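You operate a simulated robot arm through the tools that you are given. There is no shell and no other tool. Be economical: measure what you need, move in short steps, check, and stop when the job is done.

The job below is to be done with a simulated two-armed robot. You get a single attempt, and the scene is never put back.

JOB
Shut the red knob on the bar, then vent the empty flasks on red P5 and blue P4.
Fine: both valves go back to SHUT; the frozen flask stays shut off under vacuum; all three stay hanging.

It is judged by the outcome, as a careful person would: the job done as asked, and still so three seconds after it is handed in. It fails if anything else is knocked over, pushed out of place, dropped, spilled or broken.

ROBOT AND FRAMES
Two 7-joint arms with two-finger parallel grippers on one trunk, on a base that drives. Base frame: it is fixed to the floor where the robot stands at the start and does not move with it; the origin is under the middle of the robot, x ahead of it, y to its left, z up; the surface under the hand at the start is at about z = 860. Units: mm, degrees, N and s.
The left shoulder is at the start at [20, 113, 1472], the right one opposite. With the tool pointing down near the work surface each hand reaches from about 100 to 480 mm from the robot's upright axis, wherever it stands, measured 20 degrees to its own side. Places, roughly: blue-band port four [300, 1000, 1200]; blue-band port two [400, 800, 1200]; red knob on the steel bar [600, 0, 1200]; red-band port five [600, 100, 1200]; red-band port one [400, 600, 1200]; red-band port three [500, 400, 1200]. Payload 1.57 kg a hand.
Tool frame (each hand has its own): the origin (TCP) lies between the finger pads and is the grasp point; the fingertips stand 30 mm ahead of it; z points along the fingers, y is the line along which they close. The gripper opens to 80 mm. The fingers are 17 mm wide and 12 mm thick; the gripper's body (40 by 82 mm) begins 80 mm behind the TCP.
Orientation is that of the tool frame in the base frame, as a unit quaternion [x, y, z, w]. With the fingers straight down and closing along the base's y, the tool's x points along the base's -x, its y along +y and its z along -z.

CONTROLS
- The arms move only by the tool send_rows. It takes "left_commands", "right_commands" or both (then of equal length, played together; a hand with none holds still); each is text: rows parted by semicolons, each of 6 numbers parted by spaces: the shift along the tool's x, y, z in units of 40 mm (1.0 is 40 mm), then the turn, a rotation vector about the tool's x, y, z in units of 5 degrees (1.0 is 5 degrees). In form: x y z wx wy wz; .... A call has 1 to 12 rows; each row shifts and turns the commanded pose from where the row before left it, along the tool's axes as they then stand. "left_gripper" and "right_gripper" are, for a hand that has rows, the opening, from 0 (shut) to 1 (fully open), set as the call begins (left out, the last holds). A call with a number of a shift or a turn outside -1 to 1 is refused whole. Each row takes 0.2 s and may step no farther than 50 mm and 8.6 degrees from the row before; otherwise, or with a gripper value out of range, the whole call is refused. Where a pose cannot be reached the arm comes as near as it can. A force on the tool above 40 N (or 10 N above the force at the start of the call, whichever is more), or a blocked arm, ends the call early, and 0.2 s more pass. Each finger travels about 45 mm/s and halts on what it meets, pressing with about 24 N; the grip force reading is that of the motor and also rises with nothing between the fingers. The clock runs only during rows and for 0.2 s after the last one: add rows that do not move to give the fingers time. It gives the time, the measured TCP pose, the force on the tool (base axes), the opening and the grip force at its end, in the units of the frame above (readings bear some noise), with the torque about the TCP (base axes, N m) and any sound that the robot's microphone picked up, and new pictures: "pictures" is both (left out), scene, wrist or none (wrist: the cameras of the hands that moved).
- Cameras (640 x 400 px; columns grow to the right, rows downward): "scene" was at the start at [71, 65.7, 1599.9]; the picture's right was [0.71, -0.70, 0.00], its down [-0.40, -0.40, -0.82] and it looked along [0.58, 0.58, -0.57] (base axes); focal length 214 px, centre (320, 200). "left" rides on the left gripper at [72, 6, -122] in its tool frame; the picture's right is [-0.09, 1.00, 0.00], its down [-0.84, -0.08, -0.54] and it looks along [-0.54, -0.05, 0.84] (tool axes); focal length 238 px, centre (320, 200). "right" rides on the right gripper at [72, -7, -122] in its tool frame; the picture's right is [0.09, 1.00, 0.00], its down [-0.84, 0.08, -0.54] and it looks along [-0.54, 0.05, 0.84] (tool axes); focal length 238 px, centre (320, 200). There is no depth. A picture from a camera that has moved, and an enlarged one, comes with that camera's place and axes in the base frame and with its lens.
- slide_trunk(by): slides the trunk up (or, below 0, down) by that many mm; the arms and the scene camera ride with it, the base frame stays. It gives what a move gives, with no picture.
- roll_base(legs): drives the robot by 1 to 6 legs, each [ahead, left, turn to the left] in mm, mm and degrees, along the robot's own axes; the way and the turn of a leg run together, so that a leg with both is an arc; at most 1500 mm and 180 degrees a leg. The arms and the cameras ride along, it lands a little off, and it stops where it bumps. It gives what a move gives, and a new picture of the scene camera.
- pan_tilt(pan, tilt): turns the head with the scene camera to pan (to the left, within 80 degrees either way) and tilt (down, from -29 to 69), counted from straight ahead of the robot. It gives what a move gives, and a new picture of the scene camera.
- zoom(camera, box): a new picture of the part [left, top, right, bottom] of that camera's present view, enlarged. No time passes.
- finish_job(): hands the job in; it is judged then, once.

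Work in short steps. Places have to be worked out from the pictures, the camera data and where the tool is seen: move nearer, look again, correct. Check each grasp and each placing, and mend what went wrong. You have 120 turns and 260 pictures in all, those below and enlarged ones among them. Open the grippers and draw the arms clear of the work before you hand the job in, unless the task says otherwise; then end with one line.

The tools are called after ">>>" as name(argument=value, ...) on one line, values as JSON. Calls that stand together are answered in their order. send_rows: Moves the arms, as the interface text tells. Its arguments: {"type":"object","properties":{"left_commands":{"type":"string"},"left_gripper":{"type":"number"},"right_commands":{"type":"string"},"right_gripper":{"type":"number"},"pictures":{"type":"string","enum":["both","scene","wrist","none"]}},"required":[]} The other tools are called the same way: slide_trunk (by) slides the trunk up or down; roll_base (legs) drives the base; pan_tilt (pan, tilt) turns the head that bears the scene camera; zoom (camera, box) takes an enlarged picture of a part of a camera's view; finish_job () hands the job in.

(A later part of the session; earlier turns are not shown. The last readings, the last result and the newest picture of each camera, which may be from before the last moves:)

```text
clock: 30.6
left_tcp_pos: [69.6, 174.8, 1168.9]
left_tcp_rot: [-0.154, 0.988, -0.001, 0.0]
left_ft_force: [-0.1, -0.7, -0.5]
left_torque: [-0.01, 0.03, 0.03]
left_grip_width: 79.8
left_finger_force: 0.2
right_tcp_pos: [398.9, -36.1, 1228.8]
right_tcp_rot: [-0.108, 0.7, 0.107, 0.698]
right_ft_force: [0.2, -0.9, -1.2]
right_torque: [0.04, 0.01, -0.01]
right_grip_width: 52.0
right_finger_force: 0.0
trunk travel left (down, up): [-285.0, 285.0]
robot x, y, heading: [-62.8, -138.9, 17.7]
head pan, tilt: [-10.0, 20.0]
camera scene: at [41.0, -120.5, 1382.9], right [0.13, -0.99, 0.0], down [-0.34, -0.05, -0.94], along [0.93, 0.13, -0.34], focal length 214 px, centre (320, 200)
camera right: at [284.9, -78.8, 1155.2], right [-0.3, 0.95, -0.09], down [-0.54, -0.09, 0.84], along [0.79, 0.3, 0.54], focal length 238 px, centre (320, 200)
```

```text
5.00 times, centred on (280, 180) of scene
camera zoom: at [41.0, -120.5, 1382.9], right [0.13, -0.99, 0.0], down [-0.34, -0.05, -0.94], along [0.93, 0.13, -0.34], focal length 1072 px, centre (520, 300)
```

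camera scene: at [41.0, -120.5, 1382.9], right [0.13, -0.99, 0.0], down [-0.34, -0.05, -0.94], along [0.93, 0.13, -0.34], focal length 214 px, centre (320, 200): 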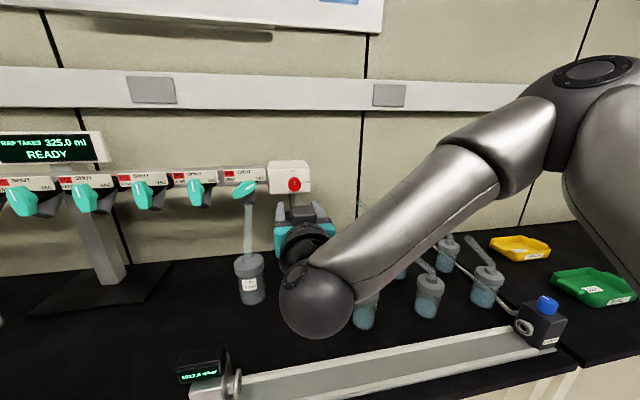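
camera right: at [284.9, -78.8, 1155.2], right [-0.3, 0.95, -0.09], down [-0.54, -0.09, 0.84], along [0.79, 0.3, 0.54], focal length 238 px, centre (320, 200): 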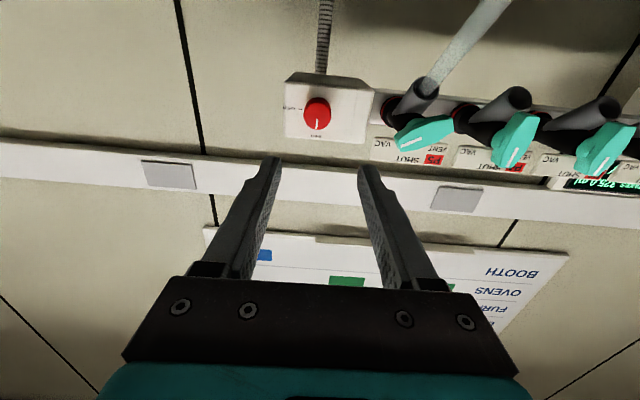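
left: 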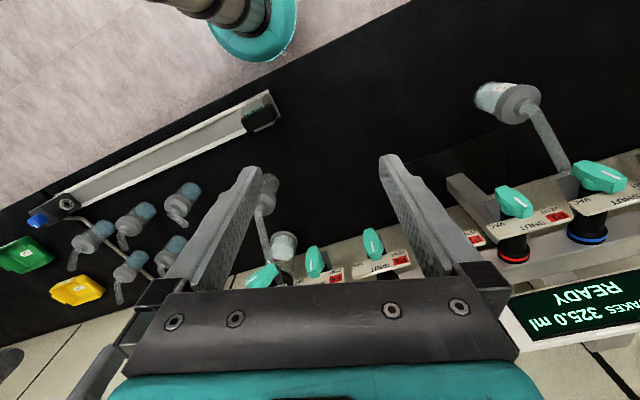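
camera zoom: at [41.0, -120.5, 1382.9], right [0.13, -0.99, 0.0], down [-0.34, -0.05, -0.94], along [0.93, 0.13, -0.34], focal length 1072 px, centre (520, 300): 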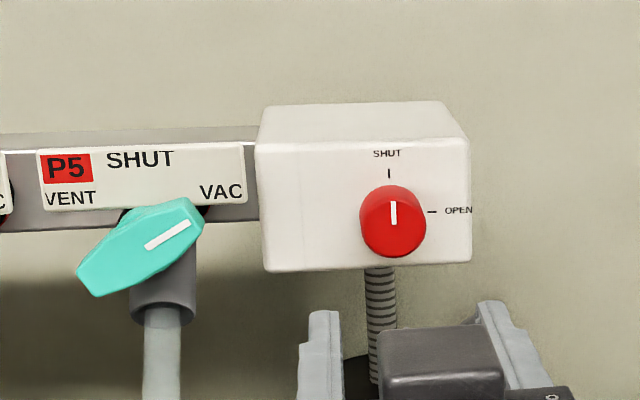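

Red knob is at SHUT. P5 handle centre ≈ [514,130,1229], marker ~60° clockwise from SHUT; its label plate sits ~17 mm behind. I check the bench gauge and drive left 120 mm.

>>> zoom(camera="scene", box=[170, 335, 250, 395])

>>> roll_base(legs=[[0, 120, 0]])

```text
6.67 times, centred on (210, 365) of scene
camera zoom: at [41.0, -120.5, 1382.9], right [0.13, -0.99, 0.0], down [-0.34, -0.05, -0.94], along [0.93, 0.13, -0.34], focal length 1430 px, centre (1053, -900)
```

zoom: 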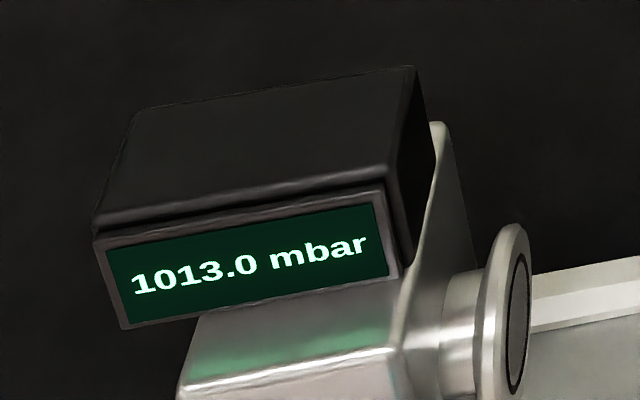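

```text
clock: 31.8
left_tcp_pos: [32.1, 292.1, 1168.2]
left_tcp_rot: [-0.155, 0.988, 0.0, -0.001]
left_ft_force: [-0.1, 1.1, 0.1]
left_torque: [-0.03, -0.03, -0.02]
left_grip_width: 80.1
left_finger_force: 0.1
right_tcp_pos: [361.2, 81.8, 1227.1]
right_tcp_rot: [-0.11, 0.7, 0.107, 0.698]
right_ft_force: [-0.6, -0.7, 0.5]
right_torque: [-0.01, 0.01, 0.0]
right_grip_width: 51.9
right_finger_force: 0.0
trunk travel left (down, up): [-285.0, 285.0]
robot x, y, heading: [-94.0, -23.0, 17.9]
head pan, tilt: [-10.0, 20.0]
camera scene: at [3.9, -3.9, 1383.0], right [0.14, -0.99, 0.0], down [-0.34, -0.05, -0.94], along [0.93, 0.13, -0.34], focal length 214 px, centre (320, 200)
```

scene: 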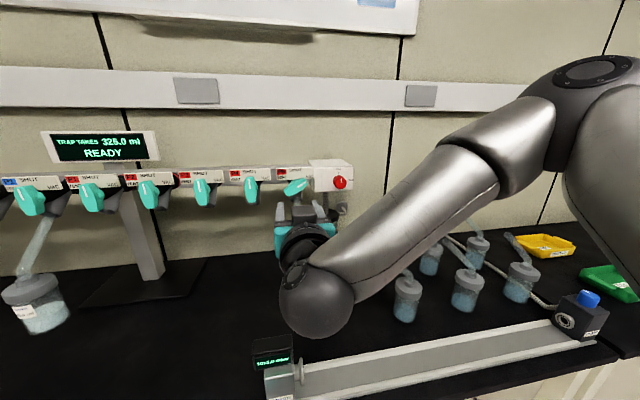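

The gauge belongs to the separate rail. The hand is laterally lined up with P5, 160 mm short. I roll +60° to match the handle.

>>> send_rows(right_commands="0 0 0 0 0 1; 0 0 0 0 0 1; 0 0 0 0 0 1; 0 0 0 0 0 1; 0 0 0 0 0 1; 0 0 0 0 0 1; 0 0 0 0 0 1; 0 0 0 0 0 1; 0 0 0 0 0 1; 0 0 0 0 0 1; 0 0 0 0 0 1; 0 0 0 0 0 1")

>>> zoom(camera="right", box=[200, 0, 440, 180])

```text
clock: 34.4
left_tcp_pos: [33.1, 289.8, 1168.9]
left_tcp_rot: [-0.155, 0.988, -0.001, 0.0]
left_ft_force: [-0.5, -0.6, -0.5]
left_torque: [-0.01, -0.03, 0.03]
left_grip_width: 80.0
left_finger_force: 0.1
right_tcp_pos: [362.0, 80.4, 1227.5]
right_tcp_rot: [0.256, 0.66, 0.443, 0.55]
right_ft_force: [0.3, 0.4, -0.2]
right_torque: [-0.05, -0.01, 0.02]
right_grip_width: 52.1
right_finger_force: 0.1
trunk travel left (down, up): [-285.0, 285.0]
robot x, y, heading: [-96.9, -24.4, 17.6]
head pan, tilt: [-10.0, 20.0]
camera scene: at [4.3, -5.1, 1382.9], right [0.14, -0.99, 0.0], down [-0.34, -0.05, -0.94], along [0.93, 0.13, -0.34], focal length 214 px, centre (320, 200)
camera right: at [228.6, 99.9, 1184.7], right [-0.17, 0.55, 0.82], down [-0.31, -0.82, 0.49], along [0.94, -0.17, 0.31], focal length 238 px, centre (320, 200)
```

scene: 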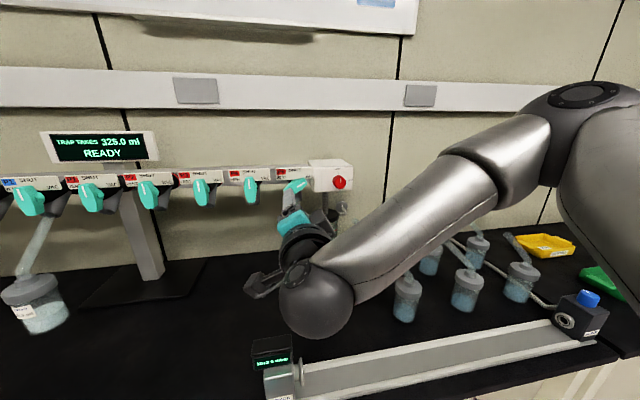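
right: 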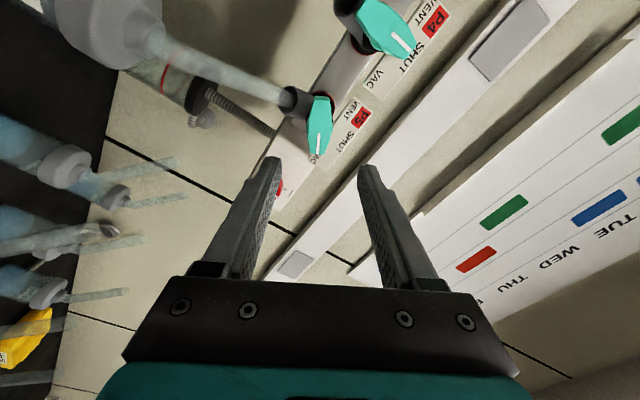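

```text
2.22 times, centred on (320, 90) of right
camera zoom: at [228.6, 99.9, 1184.7], right [-0.17, 0.55, 0.82], down [-0.31, -0.82, 0.49], along [0.94, -0.17, 0.31], focal length 530 px, centre (320, 444)
```

zoom: 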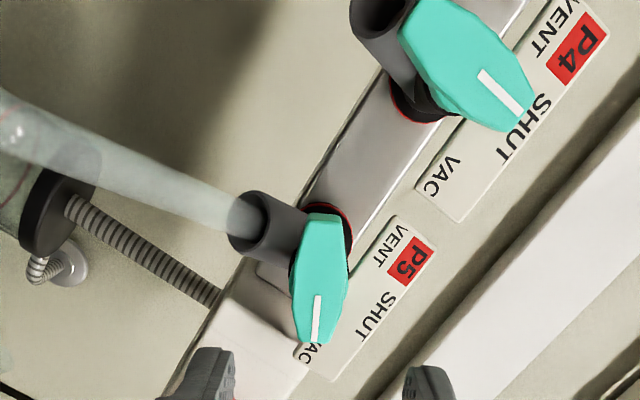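

Handle is aligned with the jaws (image x = centre). I advance 100 mm, still short of it.

>>> send_rows(right_commands="0 0 0.7 0 0 0; 0 0 0.7 0 0 0; 0 0 0.7 0 0 0; 0 0 0.4 0 0 0; 0 0 0 0 0 0")

>>> zoom(camera="right", box=[220, 80, 420, 230])

>>> zoom(camera="scene", box=[230, 150, 380, 260])

```text
clock: 35.6
left_tcp_pos: [32.9, 290.9, 1169.5]
left_tcp_rot: [-0.155, 0.988, -0.001, 0.0]
left_ft_force: [1.0, -1.2, 0.3]
left_torque: [0.0, 0.0, -0.04]
left_grip_width: 79.9
left_finger_force: 0.0
right_tcp_pos: [458.1, 111.4, 1227.5]
right_tcp_rot: [0.255, 0.66, 0.443, 0.551]
right_ft_force: [-0.6, -0.3, 0.2]
right_torque: [0.04, 0.03, -0.02]
right_grip_width: 51.9
right_finger_force: 0.1
trunk travel left (down, up): [-285.0, 285.0]
robot x, y, heading: [-96.6, -23.5, 17.7]
head pan, tilt: [-10.0, 20.0]
camera scene: at [4.3, -5.1, 1382.9], right [0.14, -0.99, 0.0], down [-0.34, -0.05, -0.94], along [0.93, 0.13, -0.34], focal length 214 px, centre (320, 200)
camera right: at [325.0, 130.0, 1184.3], right [-0.17, 0.55, 0.82], down [-0.31, -0.82, 0.49], along [0.94, -0.17, 0.31], focal length 238 px, centre (320, 200)
```

scene: 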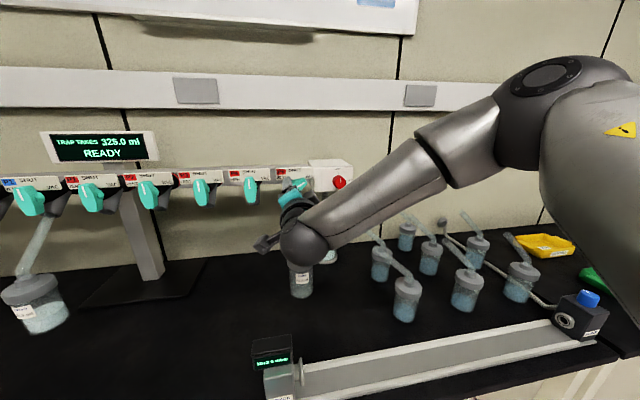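
right: 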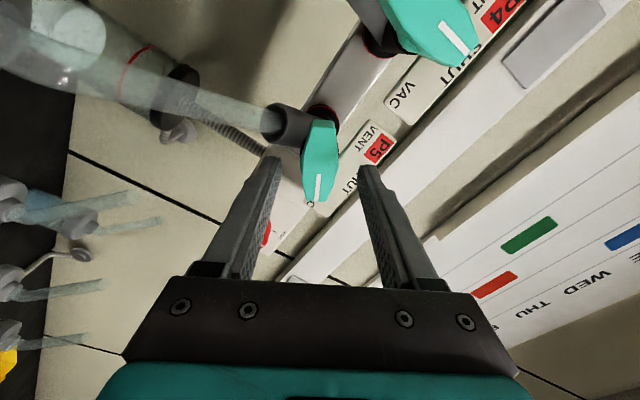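

```text
2.67 times, centred on (320, 155) of right
camera zoom: at [325.0, 130.0, 1184.3], right [-0.17, 0.55, 0.82], down [-0.31, -0.82, 0.49], along [0.94, -0.17, 0.31], focal length 636 px, centre (320, 320)
```

zoom: 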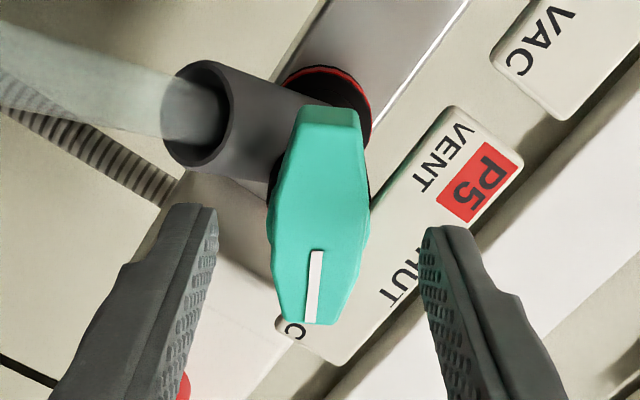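

```text
3.64 times, centred on (305, 205) of scene
camera zoom: at [4.3, -5.1, 1382.9], right [0.14, -0.99, 0.0], down [-0.34, -0.05, -0.94], along [0.93, 0.13, -0.34], focal length 780 px, centre (374, 182)
```

zoom: 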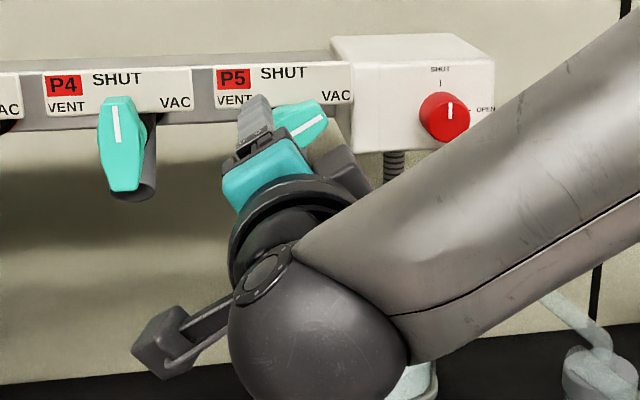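

Handle face computed 53 mm ahead of the TCP, 3–4 mm toward tool −x. I advance 36 mm with that trim so tips overlap the handle ~13 mm, staying off the plate.

>>> send_rows(right_commands="-0.04 0 0.3 0 0 0; -0.04 0 0.3 0 0 0; 0 0 0.3 0 0 0; 0 0 0 0 0 0", pictures="wrist")

>>> zoom(camera="right", box=[220, 80, 420, 230])

```text
clock: 36.6
left_tcp_pos: [31.5, 288.9, 1169.2]
left_tcp_rot: [-0.155, 0.988, -0.001, 0.0]
left_ft_force: [-0.1, 1.2, 0.3]
left_torque: [-0.01, 0.01, -0.01]
left_grip_width: 80.0
left_finger_force: 0.0
right_tcp_pos: [492.0, 117.4, 1229.5]
right_tcp_rot: [0.254, 0.661, 0.442, 0.55]
right_ft_force: [-7.6, -2.5, 0.0]
right_torque: [0.12, -0.11, 0.13]
right_grip_width: 51.2
right_finger_force: 0.1
trunk travel left (down, up): [-285.0, 285.0]
robot x, y, heading: [-97.0, -27.8, 17.9]
head pan, tilt: [-10.0, 20.0]
camera right: at [358.1, 137.3, 1186.2], right [-0.17, 0.55, 0.82], down [-0.31, -0.82, 0.49], along [0.94, -0.17, 0.31], focal length 238 px, centre (320, 200)
```

right: 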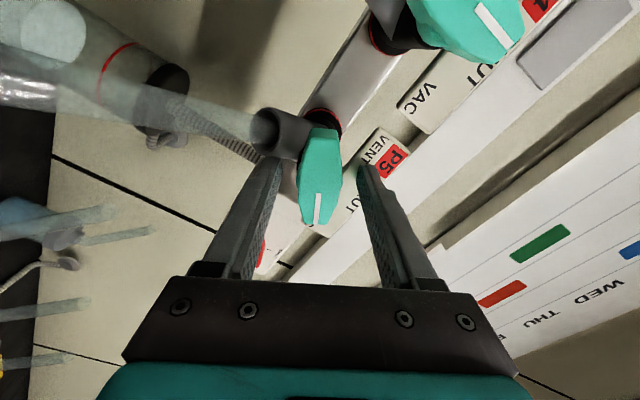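

```text
2.67 times, centred on (320, 155) of right
camera zoom: at [358.1, 137.3, 1186.2], right [-0.17, 0.55, 0.82], down [-0.31, -0.82, 0.49], along [0.94, -0.17, 0.31], focal length 636 px, centre (320, 320)
```

zoom: 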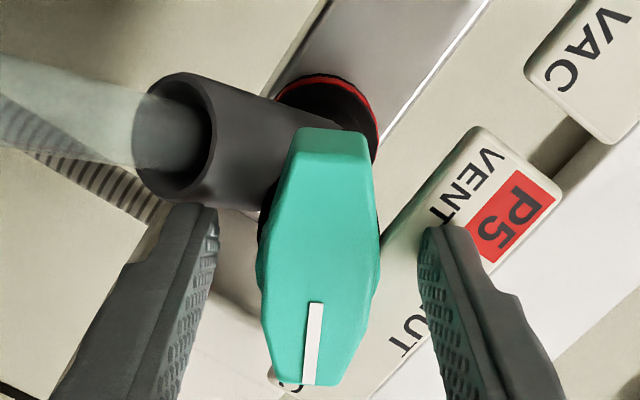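

A light push (7.6 N) shows the upper fingertip just reaching the label plate. I back off 4.5 mm of command (about 2.5 mm clearance, ~8 mm overlap on the handle) and close.

>>> send_rows(right_commands="0 0 -0.11 0 0 0; 0 0 0 0 0 0", pictures="none")

>>> send_rows(right_commands="0 0 0 0 0 0; 0 0 0 0 0 0; 0 0 0 0 0 0", right_gripper=0, pictures="wrist")

>>> zoom(camera="right", box=[220, 80, 420, 230])

```text
clock: 37.2
left_tcp_pos: [32.9, 289.0, 1167.4]
left_tcp_rot: [-0.154, 0.988, -0.001, 0.0]
left_ft_force: [-0.3, -0.1, 0.3]
left_torque: [0.04, -0.02, 0.02]
left_grip_width: 80.0
left_finger_force: 0.0
right_tcp_pos: [488.5, 116.9, 1230.1]
right_tcp_rot: [0.255, 0.661, 0.442, 0.55]
right_ft_force: [-0.1, 0.5, -0.6]
right_torque: [0.0, 0.02, -0.01]
right_grip_width: 52.0
right_finger_force: 0.0
trunk travel left (down, up): [-285.0, 285.0]
robot x, y, heading: [-94.2, -22.0, 17.8]
head pan, tilt: [-10.0, 20.0]
```

```text
clock: 38.0
left_tcp_pos: [32.9, 290.4, 1169.3]
left_tcp_rot: [-0.155, 0.988, 0.001, 0.0]
left_ft_force: [-0.5, -0.2, 0.1]
left_torque: [-0.01, 0.0, -0.02]
left_grip_width: 80.1
left_finger_force: 0.0
right_tcp_pos: [488.8, 116.4, 1228.5]
right_tcp_rot: [0.255, 0.66, 0.442, 0.551]
right_ft_force: [-0.4, -0.2, -1.1]
right_torque: [0.13, -0.32, 0.1]
right_grip_width: 20.4
right_finger_force: 22.5
trunk travel left (down, up): [-285.0, 285.0]
robot x, y, heading: [-97.4, -20.9, 17.8]
head pan, tilt: [-10.0, 20.0]
camera right: at [355.5, 136.4, 1186.1], right [-0.17, 0.55, 0.82], down [-0.31, -0.82, 0.49], along [0.94, -0.17, 0.31], focal length 238 px, centre (320, 200)
```

right: 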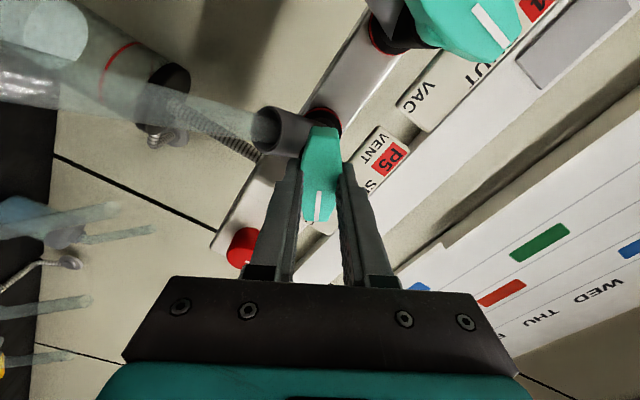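

```text
2.67 times, centred on (320, 155) of right
camera zoom: at [355.5, 136.4, 1186.1], right [-0.17, 0.55, 0.82], down [-0.31, -0.82, 0.49], along [0.94, -0.17, 0.31], focal length 636 px, centre (320, 320)
```

zoom: 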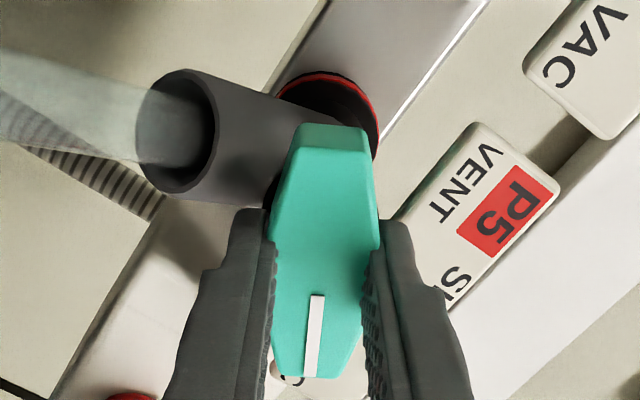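

Handle gripped at 20.4 mm. I turn counter-clockwise 30° first.

>>> send_rows(right_commands="0 0 0 0 0 -1; 0 0 0 0 0 -1; 0 0 0 0 0 -1; 0 0 0 0 0 -1; 0 0 0 0 0 -1; 0 0 0 0 0 -1", pictures="wrist")

>>> zoom(camera="right", box=[220, 80, 420, 230])

```text
clock: 39.4
left_tcp_pos: [33.7, 289.4, 1169.4]
left_tcp_rot: [-0.154, 0.988, 0.0, 0.0]
left_ft_force: [0.6, 0.2, -0.6]
left_torque: [0.02, -0.05, 0.02]
left_grip_width: 80.1
left_finger_force: 0.0
right_tcp_pos: [490.6, 116.0, 1227.6]
right_tcp_rot: [0.077, 0.704, 0.284, 0.646]
right_ft_force: [3.1, -3.8, -6.2]
right_torque: [0.36, -1.06, -0.03]
right_grip_width: 19.8
right_finger_force: 33.4
trunk travel left (down, up): [-285.0, 285.0]
robot x, y, heading: [-96.9, -25.6, 17.7]
head pan, tilt: [-10.0, 20.0]
camera right: at [364.4, 108.2, 1161.8], right [-0.27, 0.87, 0.42], down [-0.41, -0.5, 0.77], along [0.87, 0.04, 0.49], focal length 238 px, centre (320, 200)
```

right: 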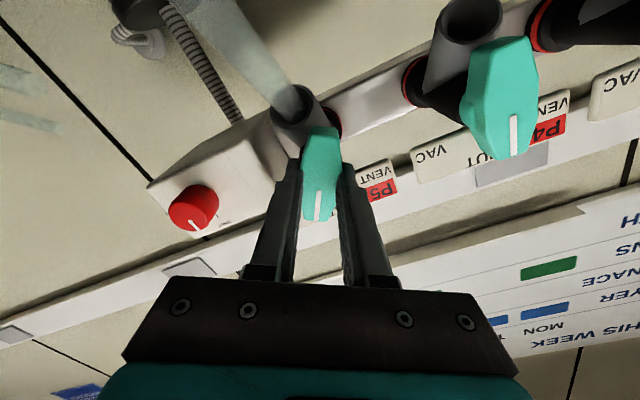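

```text
2.67 times, centred on (320, 155) of right
camera zoom: at [364.4, 108.2, 1161.8], right [-0.27, 0.87, 0.42], down [-0.41, -0.5, 0.77], along [0.87, 0.04, 0.49], focal length 636 px, centre (320, 320)
```

zoom: 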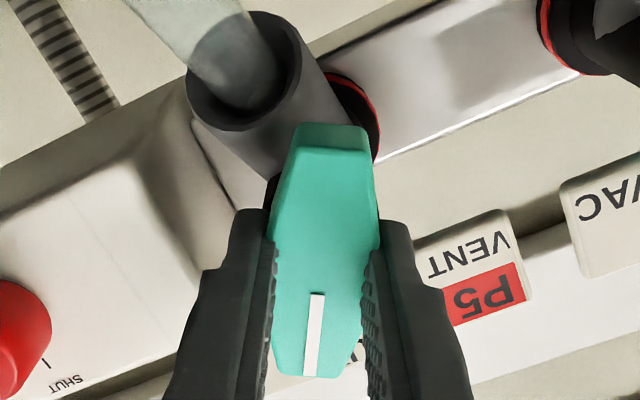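

Turning cleanly (~1.1 N m). Continue 30° to SHUT.

>>> send_rows(right_commands="0 0 0 0 0 -1; 0 0 0 0 0 -1; 0 0 0 0 0 -1; 0 0 0 0 0 -1; 0 0 0 0 0 -1; 0 0 0 0 0 -1", pictures="wrist")

>>> zoom(camera="right", box=[220, 80, 420, 230])

>>> zoom(camera="scene", box=[200, 140, 400, 300])

```text
clock: 40.8
left_tcp_pos: [34.6, 288.6, 1169.4]
left_tcp_rot: [-0.154, 0.988, 0.0, 0.0]
left_ft_force: [-0.6, 0.1, -0.1]
left_torque: [0.02, 0.0, 0.0]
left_grip_width: 80.2
left_finger_force: 0.0
right_tcp_pos: [490.0, 116.2, 1229.5]
right_tcp_rot: [-0.108, 0.7, 0.107, 0.697]
right_ft_force: [4.0, -11.0, -10.9]
right_torque: [0.22, -0.48, 0.42]
right_grip_width: 19.9
right_finger_force: 33.6
trunk travel left (down, up): [-285.0, 285.0]
robot x, y, heading: [-97.2, -24.2, 17.8]
head pan, tilt: [-10.0, 20.0]
camera right: at [375.6, 72.0, 1155.6], right [-0.3, 0.95, -0.09], down [-0.54, -0.09, 0.84], along [0.79, 0.3, 0.53], focal length 238 px, centre (320, 200)
```

right: 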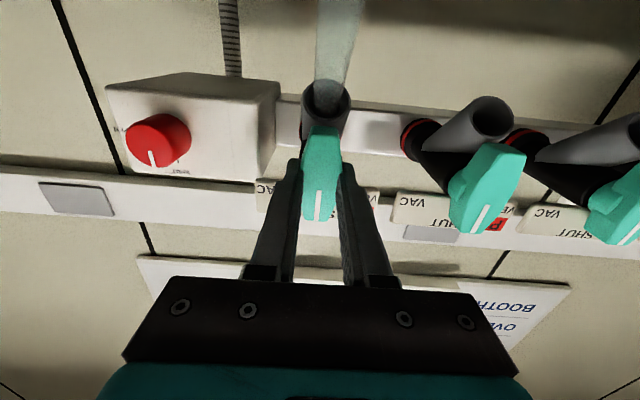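

```text
2.67 times, centred on (320, 155) of right
camera zoom: at [375.6, 72.0, 1155.6], right [-0.3, 0.95, -0.09], down [-0.54, -0.09, 0.84], along [0.79, 0.3, 0.53], focal length 636 px, centre (320, 320)
```

zoom: 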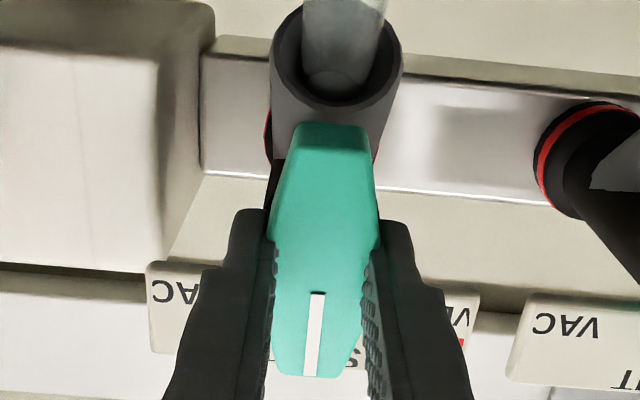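

```text
2.50 times, centred on (300, 220) of scene
camera zoom: at [5.8, -7.0, 1382.8], right [0.13, -0.99, 0.0], down [-0.34, -0.04, -0.94], along [0.93, 0.13, -0.34], focal length 536 px, centre (370, 150)
```

zoom: 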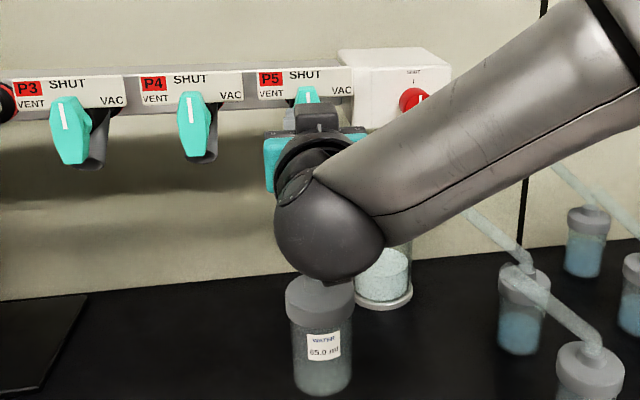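

P5 is at SHUT now, clearances fine. I turn on 60° toward VENT, watching force.

>>> send_rows(right_commands="0 0 0 0 0 -1; 0 0 0 0 0 -1; 0 0 0 0 0 -1; 0 0 0 0 0 -1; 0 0 0 0 0 -1; 0 0 0 0 0 -1", pictures="wrist")

>>> zoom(camera="scene", box=[200, 140, 400, 300])

```text
clock: 42.2
left_tcp_pos: [34.4, 287.9, 1169.3]
left_tcp_rot: [-0.154, 0.988, 0.0, 0.0]
left_ft_force: [0.4, -0.6, 0.1]
left_torque: [-0.01, -0.04, 0.0]
left_grip_width: 80.0
left_finger_force: 0.0
right_tcp_pos: [489.8, 113.4, 1228.1]
right_tcp_rot: [-0.285, 0.649, -0.078, 0.701]
right_ft_force: [1.1, -16.9, -9.5]
right_torque: [0.05, -0.12, 0.54]
right_grip_width: 20.1
right_finger_force: 33.1
trunk travel left (down, up): [-285.0, 285.0]
robot x, y, heading: [-94.4, -24.6, 17.9]
head pan, tilt: [-10.0, 20.0]
camera right: at [386.5, 37.9, 1168.7], right [-0.25, 0.78, -0.58], down [-0.66, 0.3, 0.69], along [0.71, 0.55, 0.44], focal length 238 px, centre (320, 200)
```

right: 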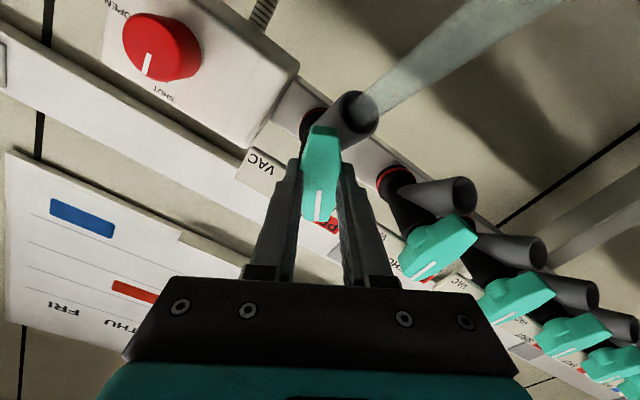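

```text
2.50 times, centred on (300, 220) of scene
camera zoom: at [5.4, -7.9, 1382.9], right [0.13, -0.99, 0.0], down [-0.34, -0.04, -0.94], along [0.93, 0.13, -0.34], focal length 536 px, centre (370, 150)
```

zoom: 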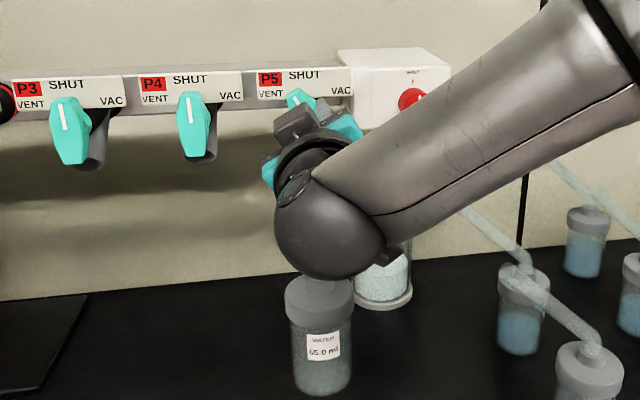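

Side load of 17 N from a small axis offset; I trim 2 mm with it and continue to VENT.

>>> send_rows(right_commands="0.05 -0.03 0 0 0 0; 0 0 0 0 0 -1; 0 0 0 0 0 -1; 0 0 0 0 0 -1; 0 0 0 0 0 -1; 0 0 0 0 0 -1; 0 0 0 0 0 -1; 0 0 0 0 0 0", pictures="wrist")

>>> zoom(camera="right", box=[220, 80, 420, 230])

>>> zoom(camera="scene", box=[200, 140, 400, 300])

```text
clock: 44.0
left_tcp_pos: [32.7, 288.8, 1169.7]
left_tcp_rot: [-0.155, 0.988, 0.0, 0.0]
left_ft_force: [0.4, -0.5, 0.5]
left_torque: [0.0, 0.0, -0.01]
left_grip_width: 79.9
left_finger_force: 0.2
right_tcp_pos: [490.8, 114.5, 1229.8]
right_tcp_rot: [-0.443, 0.55, -0.256, 0.659]
right_ft_force: [7.1, -9.6, 6.0]
right_torque: [0.07, -0.08, 0.73]
right_grip_width: 20.1
right_finger_force: 33.6
trunk travel left (down, up): [-285.0, 285.0]
robot x, y, heading: [-94.8, -25.2, 17.6]
head pan, tilt: [-10.0, 20.0]
camera right: at [394.2, 14.9, 1197.7], right [-0.13, 0.4, -0.91], down [-0.75, 0.56, 0.35], along [0.65, 0.72, 0.23], focal length 238 px, centre (320, 200)
```

right: 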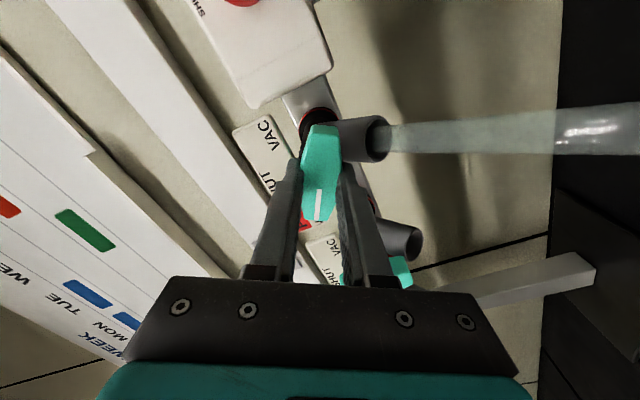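

```text
2.67 times, centred on (320, 155) of right
camera zoom: at [394.2, 14.9, 1197.7], right [-0.13, 0.4, -0.91], down [-0.75, 0.56, 0.35], along [0.65, 0.72, 0.23], focal length 636 px, centre (320, 320)
```

zoom: 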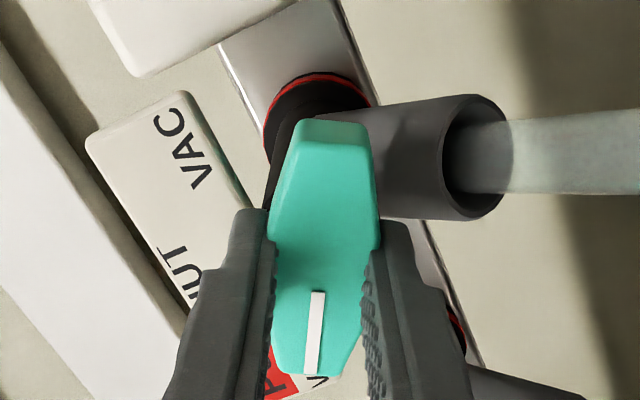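

```text
2.50 times, centred on (300, 220) of scene
camera zoom: at [5.0, -6.9, 1383.0], right [0.14, -0.99, 0.0], down [-0.34, -0.04, -0.94], along [0.93, 0.13, -0.34], focal length 536 px, centre (370, 150)
```

zoom: 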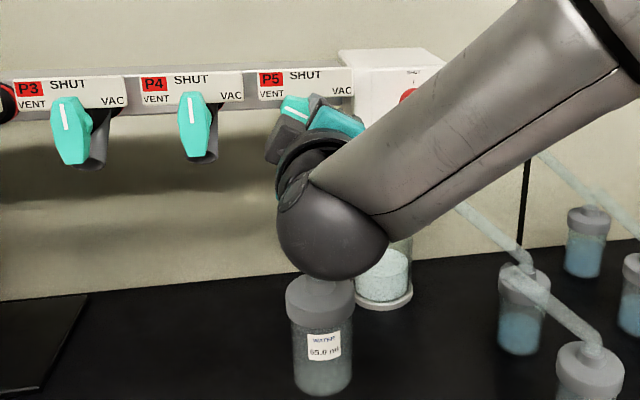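

The handle is at about −VAC mirrored angle (VENT) but no hiss was reported. I turn 5° more at a time to feel for the stop and listen.

>>> send_rows(right_commands="0 0 0 0 0 -1; 0 0 0 0 0 0; 0 0 0 0 0 0; 0 0 0 0 0 0", pictures="none")

>>> zoom(camera="scene", box=[250, 150, 330, 210])

```text
clock: 45.0
left_tcp_pos: [33.1, 288.6, 1169.7]
left_tcp_rot: [-0.155, 0.988, 0.0, 0.001]
left_ft_force: [-0.7, 1.2, 0.0]
left_torque: [0.02, -0.04, 0.01]
left_grip_width: 80.2
left_finger_force: 0.1
right_tcp_pos: [489.9, 114.0, 1229.5]
right_tcp_rot: [-0.466, 0.532, -0.284, 0.647]
right_ft_force: [7.6, -7.5, 11.9]
right_torque: [0.6, 0.74, -0.19]
right_grip_width: 20.8
right_finger_force: 34.0
trunk travel left (down, up): [-285.0, 285.0]
robot x, y, heading: [-94.3, -23.6, 17.8]
head pan, tilt: [-10.0, 20.0]
```

```text
6.67 times, centred on (290, 180) of scene
camera zoom: at [4.6, -6.8, 1383.0], right [0.14, -0.99, 0.0], down [-0.34, -0.04, -0.94], along [0.93, 0.13, -0.34], focal length 1430 px, centre (520, 333)
```

zoom: 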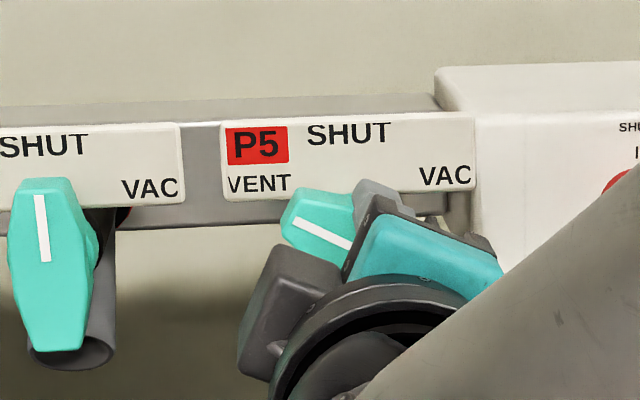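

Torque rose to ~0.8 N m against the turn: the VENT stop is reached. I dwell there 2.4 s to let the flask come up, listening.

>>> send_rows(right_commands="0 0 0 0 0 0.4; 0 0 0 0 0 0; 0 0 0 0 0 0; 0 0 0 0 0 0; 0 0 0 0 0 0; 0 0 0 0 0 0; 0 0 0 0 0 0; 0 0 0 0 0 0; 0 0 0 0 0 0; 0 0 0 0 0 0; 0 0 0 0 0 0; 0 0 0 0 0 0", pictures="scene")

```text
clock: 47.6
left_tcp_pos: [34.3, 289.6, 1168.7]
left_tcp_rot: [-0.154, 0.988, 0.0, 0.0]
left_ft_force: [0.0, 0.3, -0.1]
left_torque: [0.02, 0.0, -0.04]
left_grip_width: 79.7
left_finger_force: 0.0
right_tcp_pos: [490.5, 114.2, 1228.7]
right_tcp_rot: [-0.455, 0.54, -0.273, 0.653]
right_ft_force: [9.2, -4.6, 14.1]
right_torque: [0.52, 0.44, 0.33]
right_grip_width: 20.1
right_finger_force: 34.3
trunk travel left (down, up): [-285.0, 285.0]
robot x, y, heading: [-96.2, -22.2, 17.9]
head pan, tilt: [-10.0, 20.0]
camera scene: at [4.6, -6.2, 1383.0], right [0.14, -0.99, 0.0], down [-0.34, -0.05, -0.94], along [0.93, 0.13, -0.34], focal length 214 px, centre (320, 200)
```

scene: 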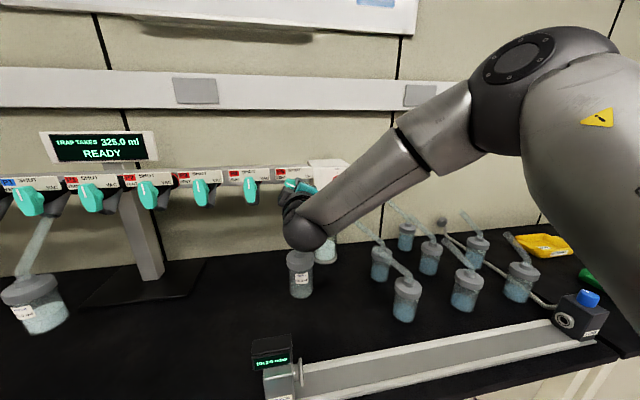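

Vented; now turn back +63° to SHUT.

>>> send_rows(right_commands="0 0 0 0 0 1; 0 0 0 0 0 1; 0 0 0 0 0 1; 0 0 0 0 0 1; 0 0 0 0 0 1; 0 0 0 0 0 1; 0 0 0 0 0 1; 0 0 0 0 0 1; 0 0 0 0 0 1; 0 0 0 0 0 1; 0 0 0 0 0 1; 0 0 0 0 0 1", pictures="none")

>>> send_rows(right_commands="0 0 0 0 0 0.6; 0 0 0 0 0 0", pictures="wrist")

>>> zoom(camera="right", box=[220, 80, 420, 230])

>>> zoom(camera="scene", box=[230, 150, 330, 210])

```text
clock: 50.2
left_tcp_pos: [34.2, 289.4, 1168.1]
left_tcp_rot: [-0.155, 0.988, 0.0, 0.001]
left_ft_force: [0.6, 0.5, -0.4]
left_torque: [-0.01, 0.01, -0.04]
left_grip_width: 79.9
left_finger_force: 0.1
right_tcp_pos: [489.7, 113.6, 1230.2]
right_tcp_rot: [-0.125, 0.696, 0.09, 0.702]
right_ft_force: [9.6, -2.4, 16.1]
right_torque: [-0.03, 0.24, 0.55]
right_grip_width: 19.7
right_finger_force: 34.2
trunk travel left (down, up): [-285.0, 285.0]
robot x, y, heading: [-96.1, -23.5, 17.8]
head pan, tilt: [-10.0, 20.0]
```

```text
clock: 50.8
left_tcp_pos: [32.7, 288.9, 1169.3]
left_tcp_rot: [-0.155, 0.988, 0.0, 0.001]
left_ft_force: [-0.1, -0.1, -0.6]
left_torque: [0.0, 0.0, -0.02]
left_grip_width: 79.9
left_finger_force: 0.1
right_tcp_pos: [489.9, 115.9, 1230.3]
right_tcp_rot: [-0.107, 0.699, 0.108, 0.699]
right_ft_force: [7.1, -4.2, 13.3]
right_torque: [0.06, -0.23, 0.6]
right_grip_width: 19.9
right_finger_force: 33.4
trunk travel left (down, up): [-285.0, 285.0]
robot x, y, heading: [-97.9, -22.7, 17.9]
head pan, tilt: [-10.0, 20.0]
camera right: at [375.8, 72.2, 1156.1], right [-0.3, 0.95, -0.09], down [-0.54, -0.09, 0.84], along [0.79, 0.3, 0.54], focal length 238 px, centre (320, 200)
```

right: 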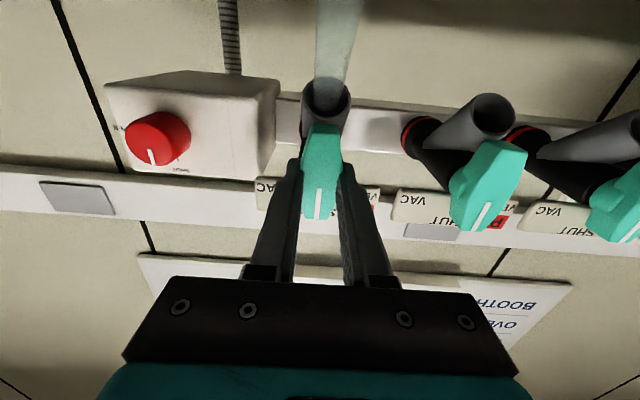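

```text
2.67 times, centred on (320, 155) of right
camera zoom: at [375.8, 72.2, 1156.1], right [-0.3, 0.95, -0.09], down [-0.54, -0.09, 0.84], along [0.79, 0.3, 0.54], focal length 636 px, centre (320, 320)
```

zoom: 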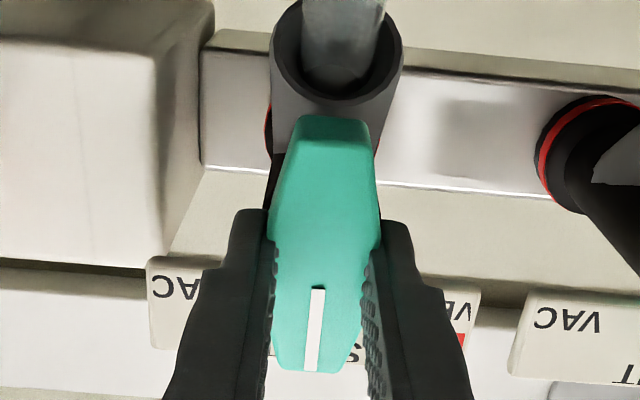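

```text
6.40 times, centred on (280, 180) of scene
camera zoom: at [4.3, -6.1, 1383.0], right [0.14, -0.99, 0.0], down [-0.34, -0.05, -0.94], along [0.93, 0.13, -0.34], focal length 1373 px, centre (576, 328)
```

zoom: 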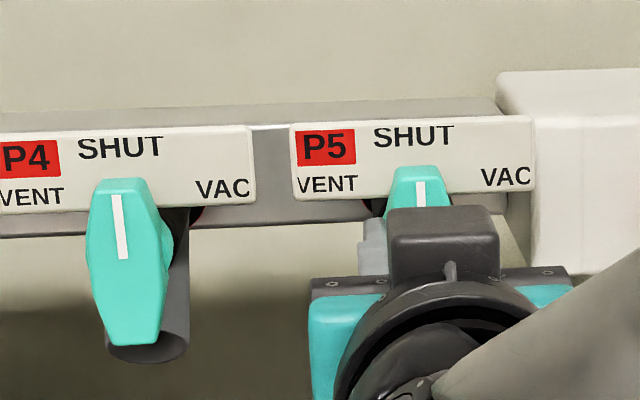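

P5 is back upright at SHUT, matching neighbour P4. I open and retreat straight back.

>>> send_rows(right_commands="0 0 0 0 0 0; 0 0 0 0 0 0; 0 0 0 0 0 0; 0 0 -0.8 0 0 0; 0 0 -0.8 0 0 0; 0 0 -0.8 0 0 0; 0 0 -0.8 0 0 0; 0 0 0 0 0 0", right_gripper=0.65)

>>> zoom(camera="right", box=[220, 0, 500, 200])

>>> zoom(camera="scene", box=[200, 140, 360, 320])

```text
clock: 52.6
left_tcp_pos: [33.4, 289.7, 1169.8]
left_tcp_rot: [-0.155, 0.988, 0.0, 0.0]
left_ft_force: [-0.4, 0.4, -0.4]
left_torque: [-0.05, -0.02, -0.02]
left_grip_width: 79.9
left_finger_force: 0.0
right_tcp_pos: [368.3, 76.4, 1228.9]
right_tcp_rot: [-0.109, 0.7, 0.108, 0.698]
right_ft_force: [0.2, -0.3, 0.8]
right_torque: [-0.01, -0.03, 0.02]
right_grip_width: 51.9
right_finger_force: 0.0
trunk travel left (down, up): [-285.0, 285.0]
robot x, y, heading: [-95.2, -25.8, 17.9]
head pan, tilt: [-10.0, 20.0]
camera scene: at [4.5, -5.1, 1382.9], right [0.14, -0.99, 0.0], down [-0.34, -0.05, -0.94], along [0.93, 0.13, -0.34], focal length 214 px, centre (320, 200)
camera right: at [254.8, 33.3, 1155.6], right [-0.3, 0.95, -0.09], down [-0.54, -0.09, 0.84], along [0.79, 0.3, 0.54], focal length 238 px, centre (320, 200)
```

scene: 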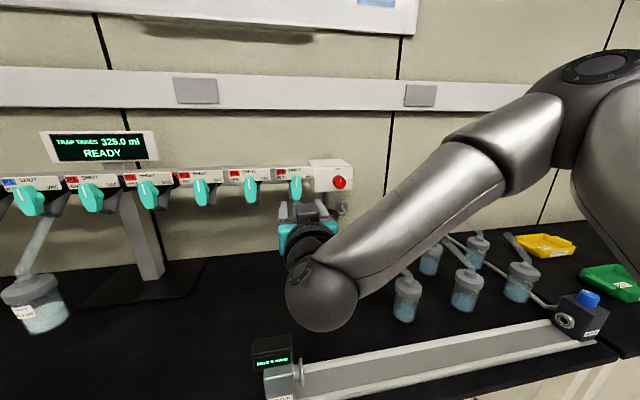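
right: 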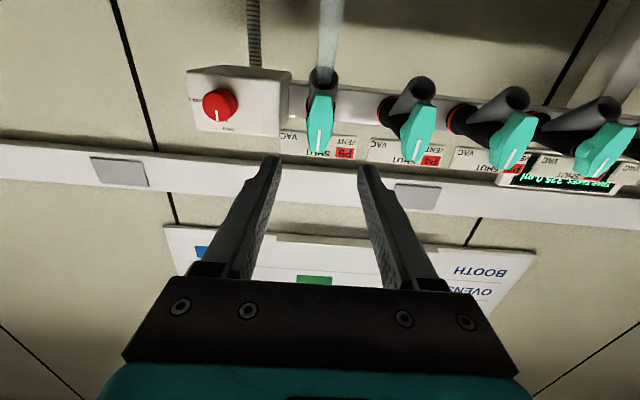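

```text
2.00 times, centred on (360, 100) of right
camera zoom: at [254.8, 33.3, 1155.6], right [-0.3, 0.95, -0.09], down [-0.54, -0.09, 0.84], along [0.79, 0.3, 0.54], focal length 477 px, centre (240, 400)
```

zoom: 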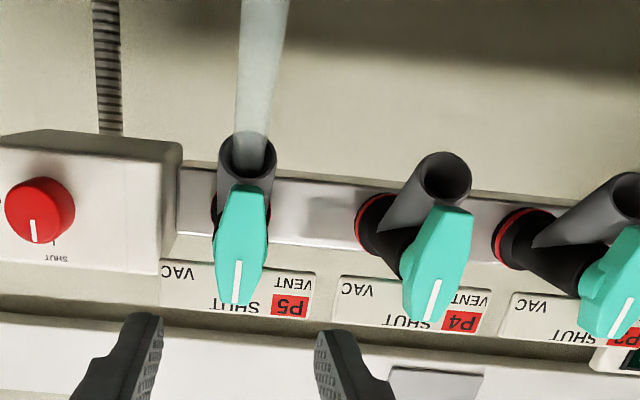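

```text
2.22 times, centred on (280, 230) of scene
camera zoom: at [4.5, -5.1, 1382.9], right [0.14, -0.99, 0.0], down [-0.34, -0.05, -0.94], along [0.93, 0.13, -0.34], focal length 477 px, centre (409, 133)
```

zoom: 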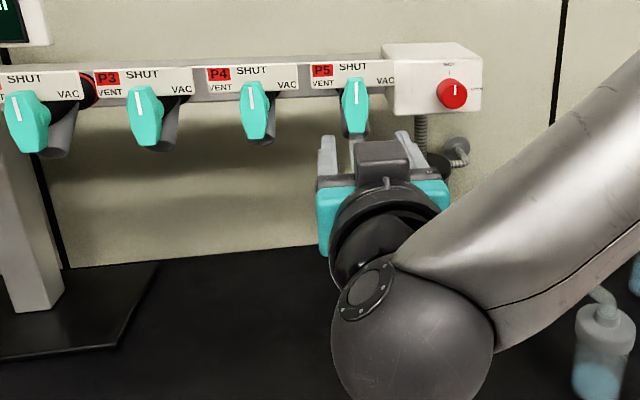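

Knob SHUT, P5 SHUT. Next is blue P4, about 880 mm to the left. I pull the hand back/up a bit for clearance from the frozen flask and drive left in stages, looking left.

>>> send_rows(right_commands="-0.5 0 -0.7 0 0 0; -0.5 0 -0.6 0 0 0; 0 0 0 0 0 0", pictures="none")

>>> pan_tilt(pan=40, tilt=25)

```text
clock: 53.4
left_tcp_pos: [33.7, 289.0, 1168.7]
left_tcp_rot: [-0.155, 0.988, -0.001, 0.0]
left_ft_force: [-0.1, -0.1, 0.0]
left_torque: [-0.01, 0.03, 0.0]
left_grip_width: 80.1
left_finger_force: 0.1
right_tcp_pos: [316.3, 61.7, 1267.6]
right_tcp_rot: [-0.109, 0.7, 0.108, 0.698]
right_ft_force: [-0.2, 0.4, 0.2]
right_torque: [0.03, -0.01, -0.02]
right_grip_width: 52.5
right_finger_force: 0.1
trunk travel left (down, up): [-285.0, 285.0]
robot x, y, heading: [-94.5, -24.1, 17.7]
head pan, tilt: [-10.0, 20.0]
```

```text
clock: 54.6
left_tcp_pos: [33.9, 289.6, 1169.1]
left_tcp_rot: [-0.155, 0.988, 0.0, 0.0]
left_ft_force: [-0.8, -0.2, -0.7]
left_torque: [0.01, 0.03, 0.03]
left_grip_width: 80.0
left_finger_force: 0.0
right_tcp_pos: [316.5, 61.7, 1268.7]
right_tcp_rot: [-0.108, 0.699, 0.108, 0.698]
right_ft_force: [-1.2, -0.4, 0.0]
right_torque: [0.01, -0.01, 0.03]
right_grip_width: 52.0
right_finger_force: 0.0
trunk travel left (down, up): [-285.0, 285.0]
robot x, y, heading: [-90.8, -21.2, 18.1]
head pan, tilt: [40.0, 25.0]
camera scene: at [-38.7, 60.2, 1374.9], right [0.85, -0.53, 0.0], down [-0.23, -0.36, -0.91], along [0.48, 0.77, -0.42], focal length 214 px, centre (320, 200)
```

scene: 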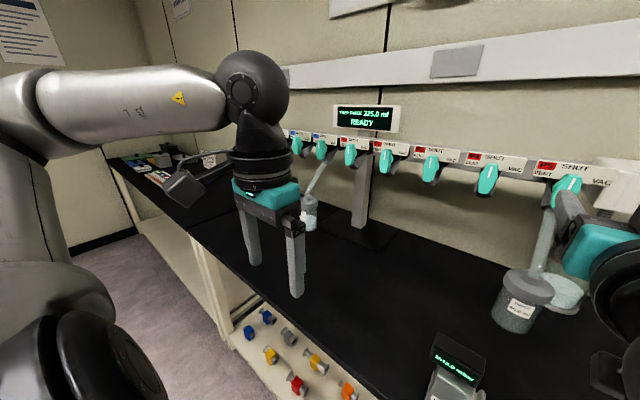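

Path along the bench looks open. Drive left 450 mm first.

>>> roll_base(legs=[[0, 450, 0]])

```text
clock: 57.3
left_tcp_pos: [-108.8, 717.9, 1168.8]
left_tcp_rot: [-0.161, 0.987, -0.001, 0.0]
left_ft_force: [0.4, -0.1, 0.3]
left_torque: [0.0, -0.01, 0.02]
left_grip_width: 80.0
left_finger_force: 0.3
right_tcp_pos: [177.8, 491.6, 1268.9]
right_tcp_rot: [-0.112, 0.7, 0.11, 0.697]
right_ft_force: [0.5, 0.2, 0.2]
right_torque: [0.0, 0.0, 0.0]
right_grip_width: 51.9
right_finger_force: 0.1
trunk travel left (down, up): [-285.0, 285.0]
robot x, y, heading: [-234.8, 403.0, 18.1]
head pan, tilt: [40.0, 25.0]
camera scene: at [-178.5, 487.0, 1374.8], right [0.85, -0.53, 0.0], down [-0.22, -0.36, -0.91], along [0.48, 0.77, -0.42], focal length 214 px, centre (320, 200)
```

scene: 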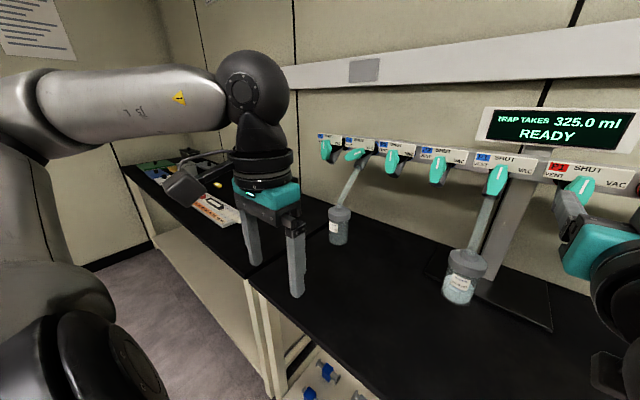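

Plenty of room to the far wall. P4-blue is ≈390 mm further left; I drive 430 and turn the head back to it.

>>> roll_base(legs=[[0, 430, 0]])

>>> pan_tilt(pan=-5, tilt=20)

```text
clock: 59.9
left_tcp_pos: [-243.0, 1118.3, 1168.3]
left_tcp_rot: [-0.161, 0.987, -0.001, 0.001]
left_ft_force: [-0.1, 0.3, -0.6]
left_torque: [0.01, 0.0, 0.02]
left_grip_width: 79.9
left_finger_force: 0.0
right_tcp_pos: [41.9, 893.7, 1269.0]
right_tcp_rot: [-0.114, 0.699, 0.113, 0.696]
right_ft_force: [-0.5, 0.4, -0.3]
right_torque: [0.0, 0.0, 0.02]
right_grip_width: 51.9
right_finger_force: 0.1
trunk travel left (down, up): [-285.0, 285.0]
robot x, y, heading: [-368.4, 802.3, 18.5]
head pan, tilt: [40.0, 25.0]
camera scene: at [-312.3, 887.8, 1374.8], right [0.85, -0.52, 0.0], down [-0.22, -0.36, -0.91], along [0.47, 0.77, -0.42], focal length 214 px, centre (320, 200)
```

scene: 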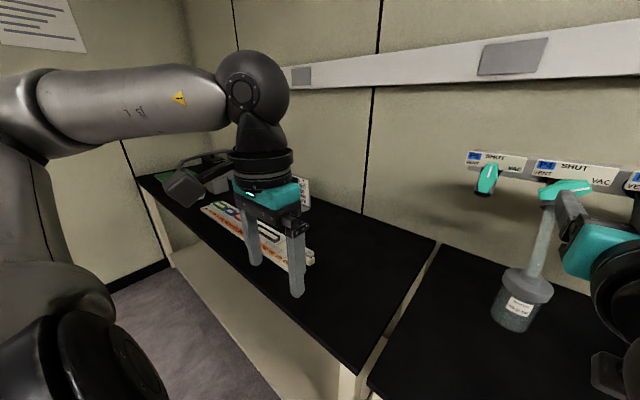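

```text
clock: 61.0
left_tcp_pos: [-243.8, 1118.5, 1169.0]
left_tcp_rot: [-0.162, 0.987, 0.0, 0.001]
left_ft_force: [-0.4, -0.3, -0.1]
left_torque: [0.0, 0.02, 0.02]
left_grip_width: 80.2
left_finger_force: 0.0
right_tcp_pos: [42.7, 892.4, 1268.2]
right_tcp_rot: [-0.114, 0.699, 0.113, 0.697]
right_ft_force: [-0.1, 0.5, 0.5]
right_torque: [0.0, 0.02, -0.01]
right_grip_width: 51.9
right_finger_force: 0.0
trunk travel left (down, up): [-285.0, 285.0]
robot x, y, heading: [-368.2, 807.2, 18.7]
head pan, tilt: [-5.0, 20.0]
camera scene: at [-269.7, 830.6, 1382.9], right [0.24, -0.97, 0.0], down [-0.33, -0.08, -0.94], along [0.91, 0.22, -0.34], focal length 214 px, centre (320, 200)
```

scene: 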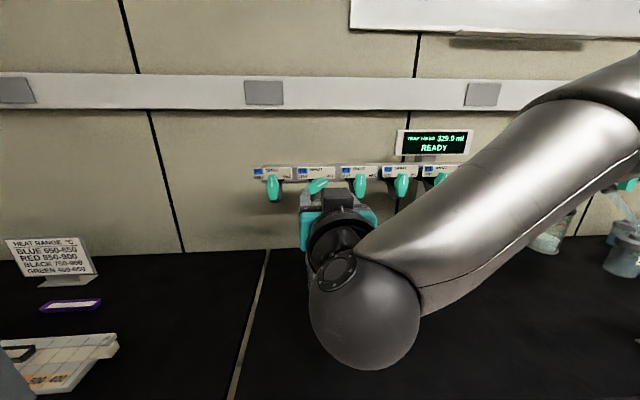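

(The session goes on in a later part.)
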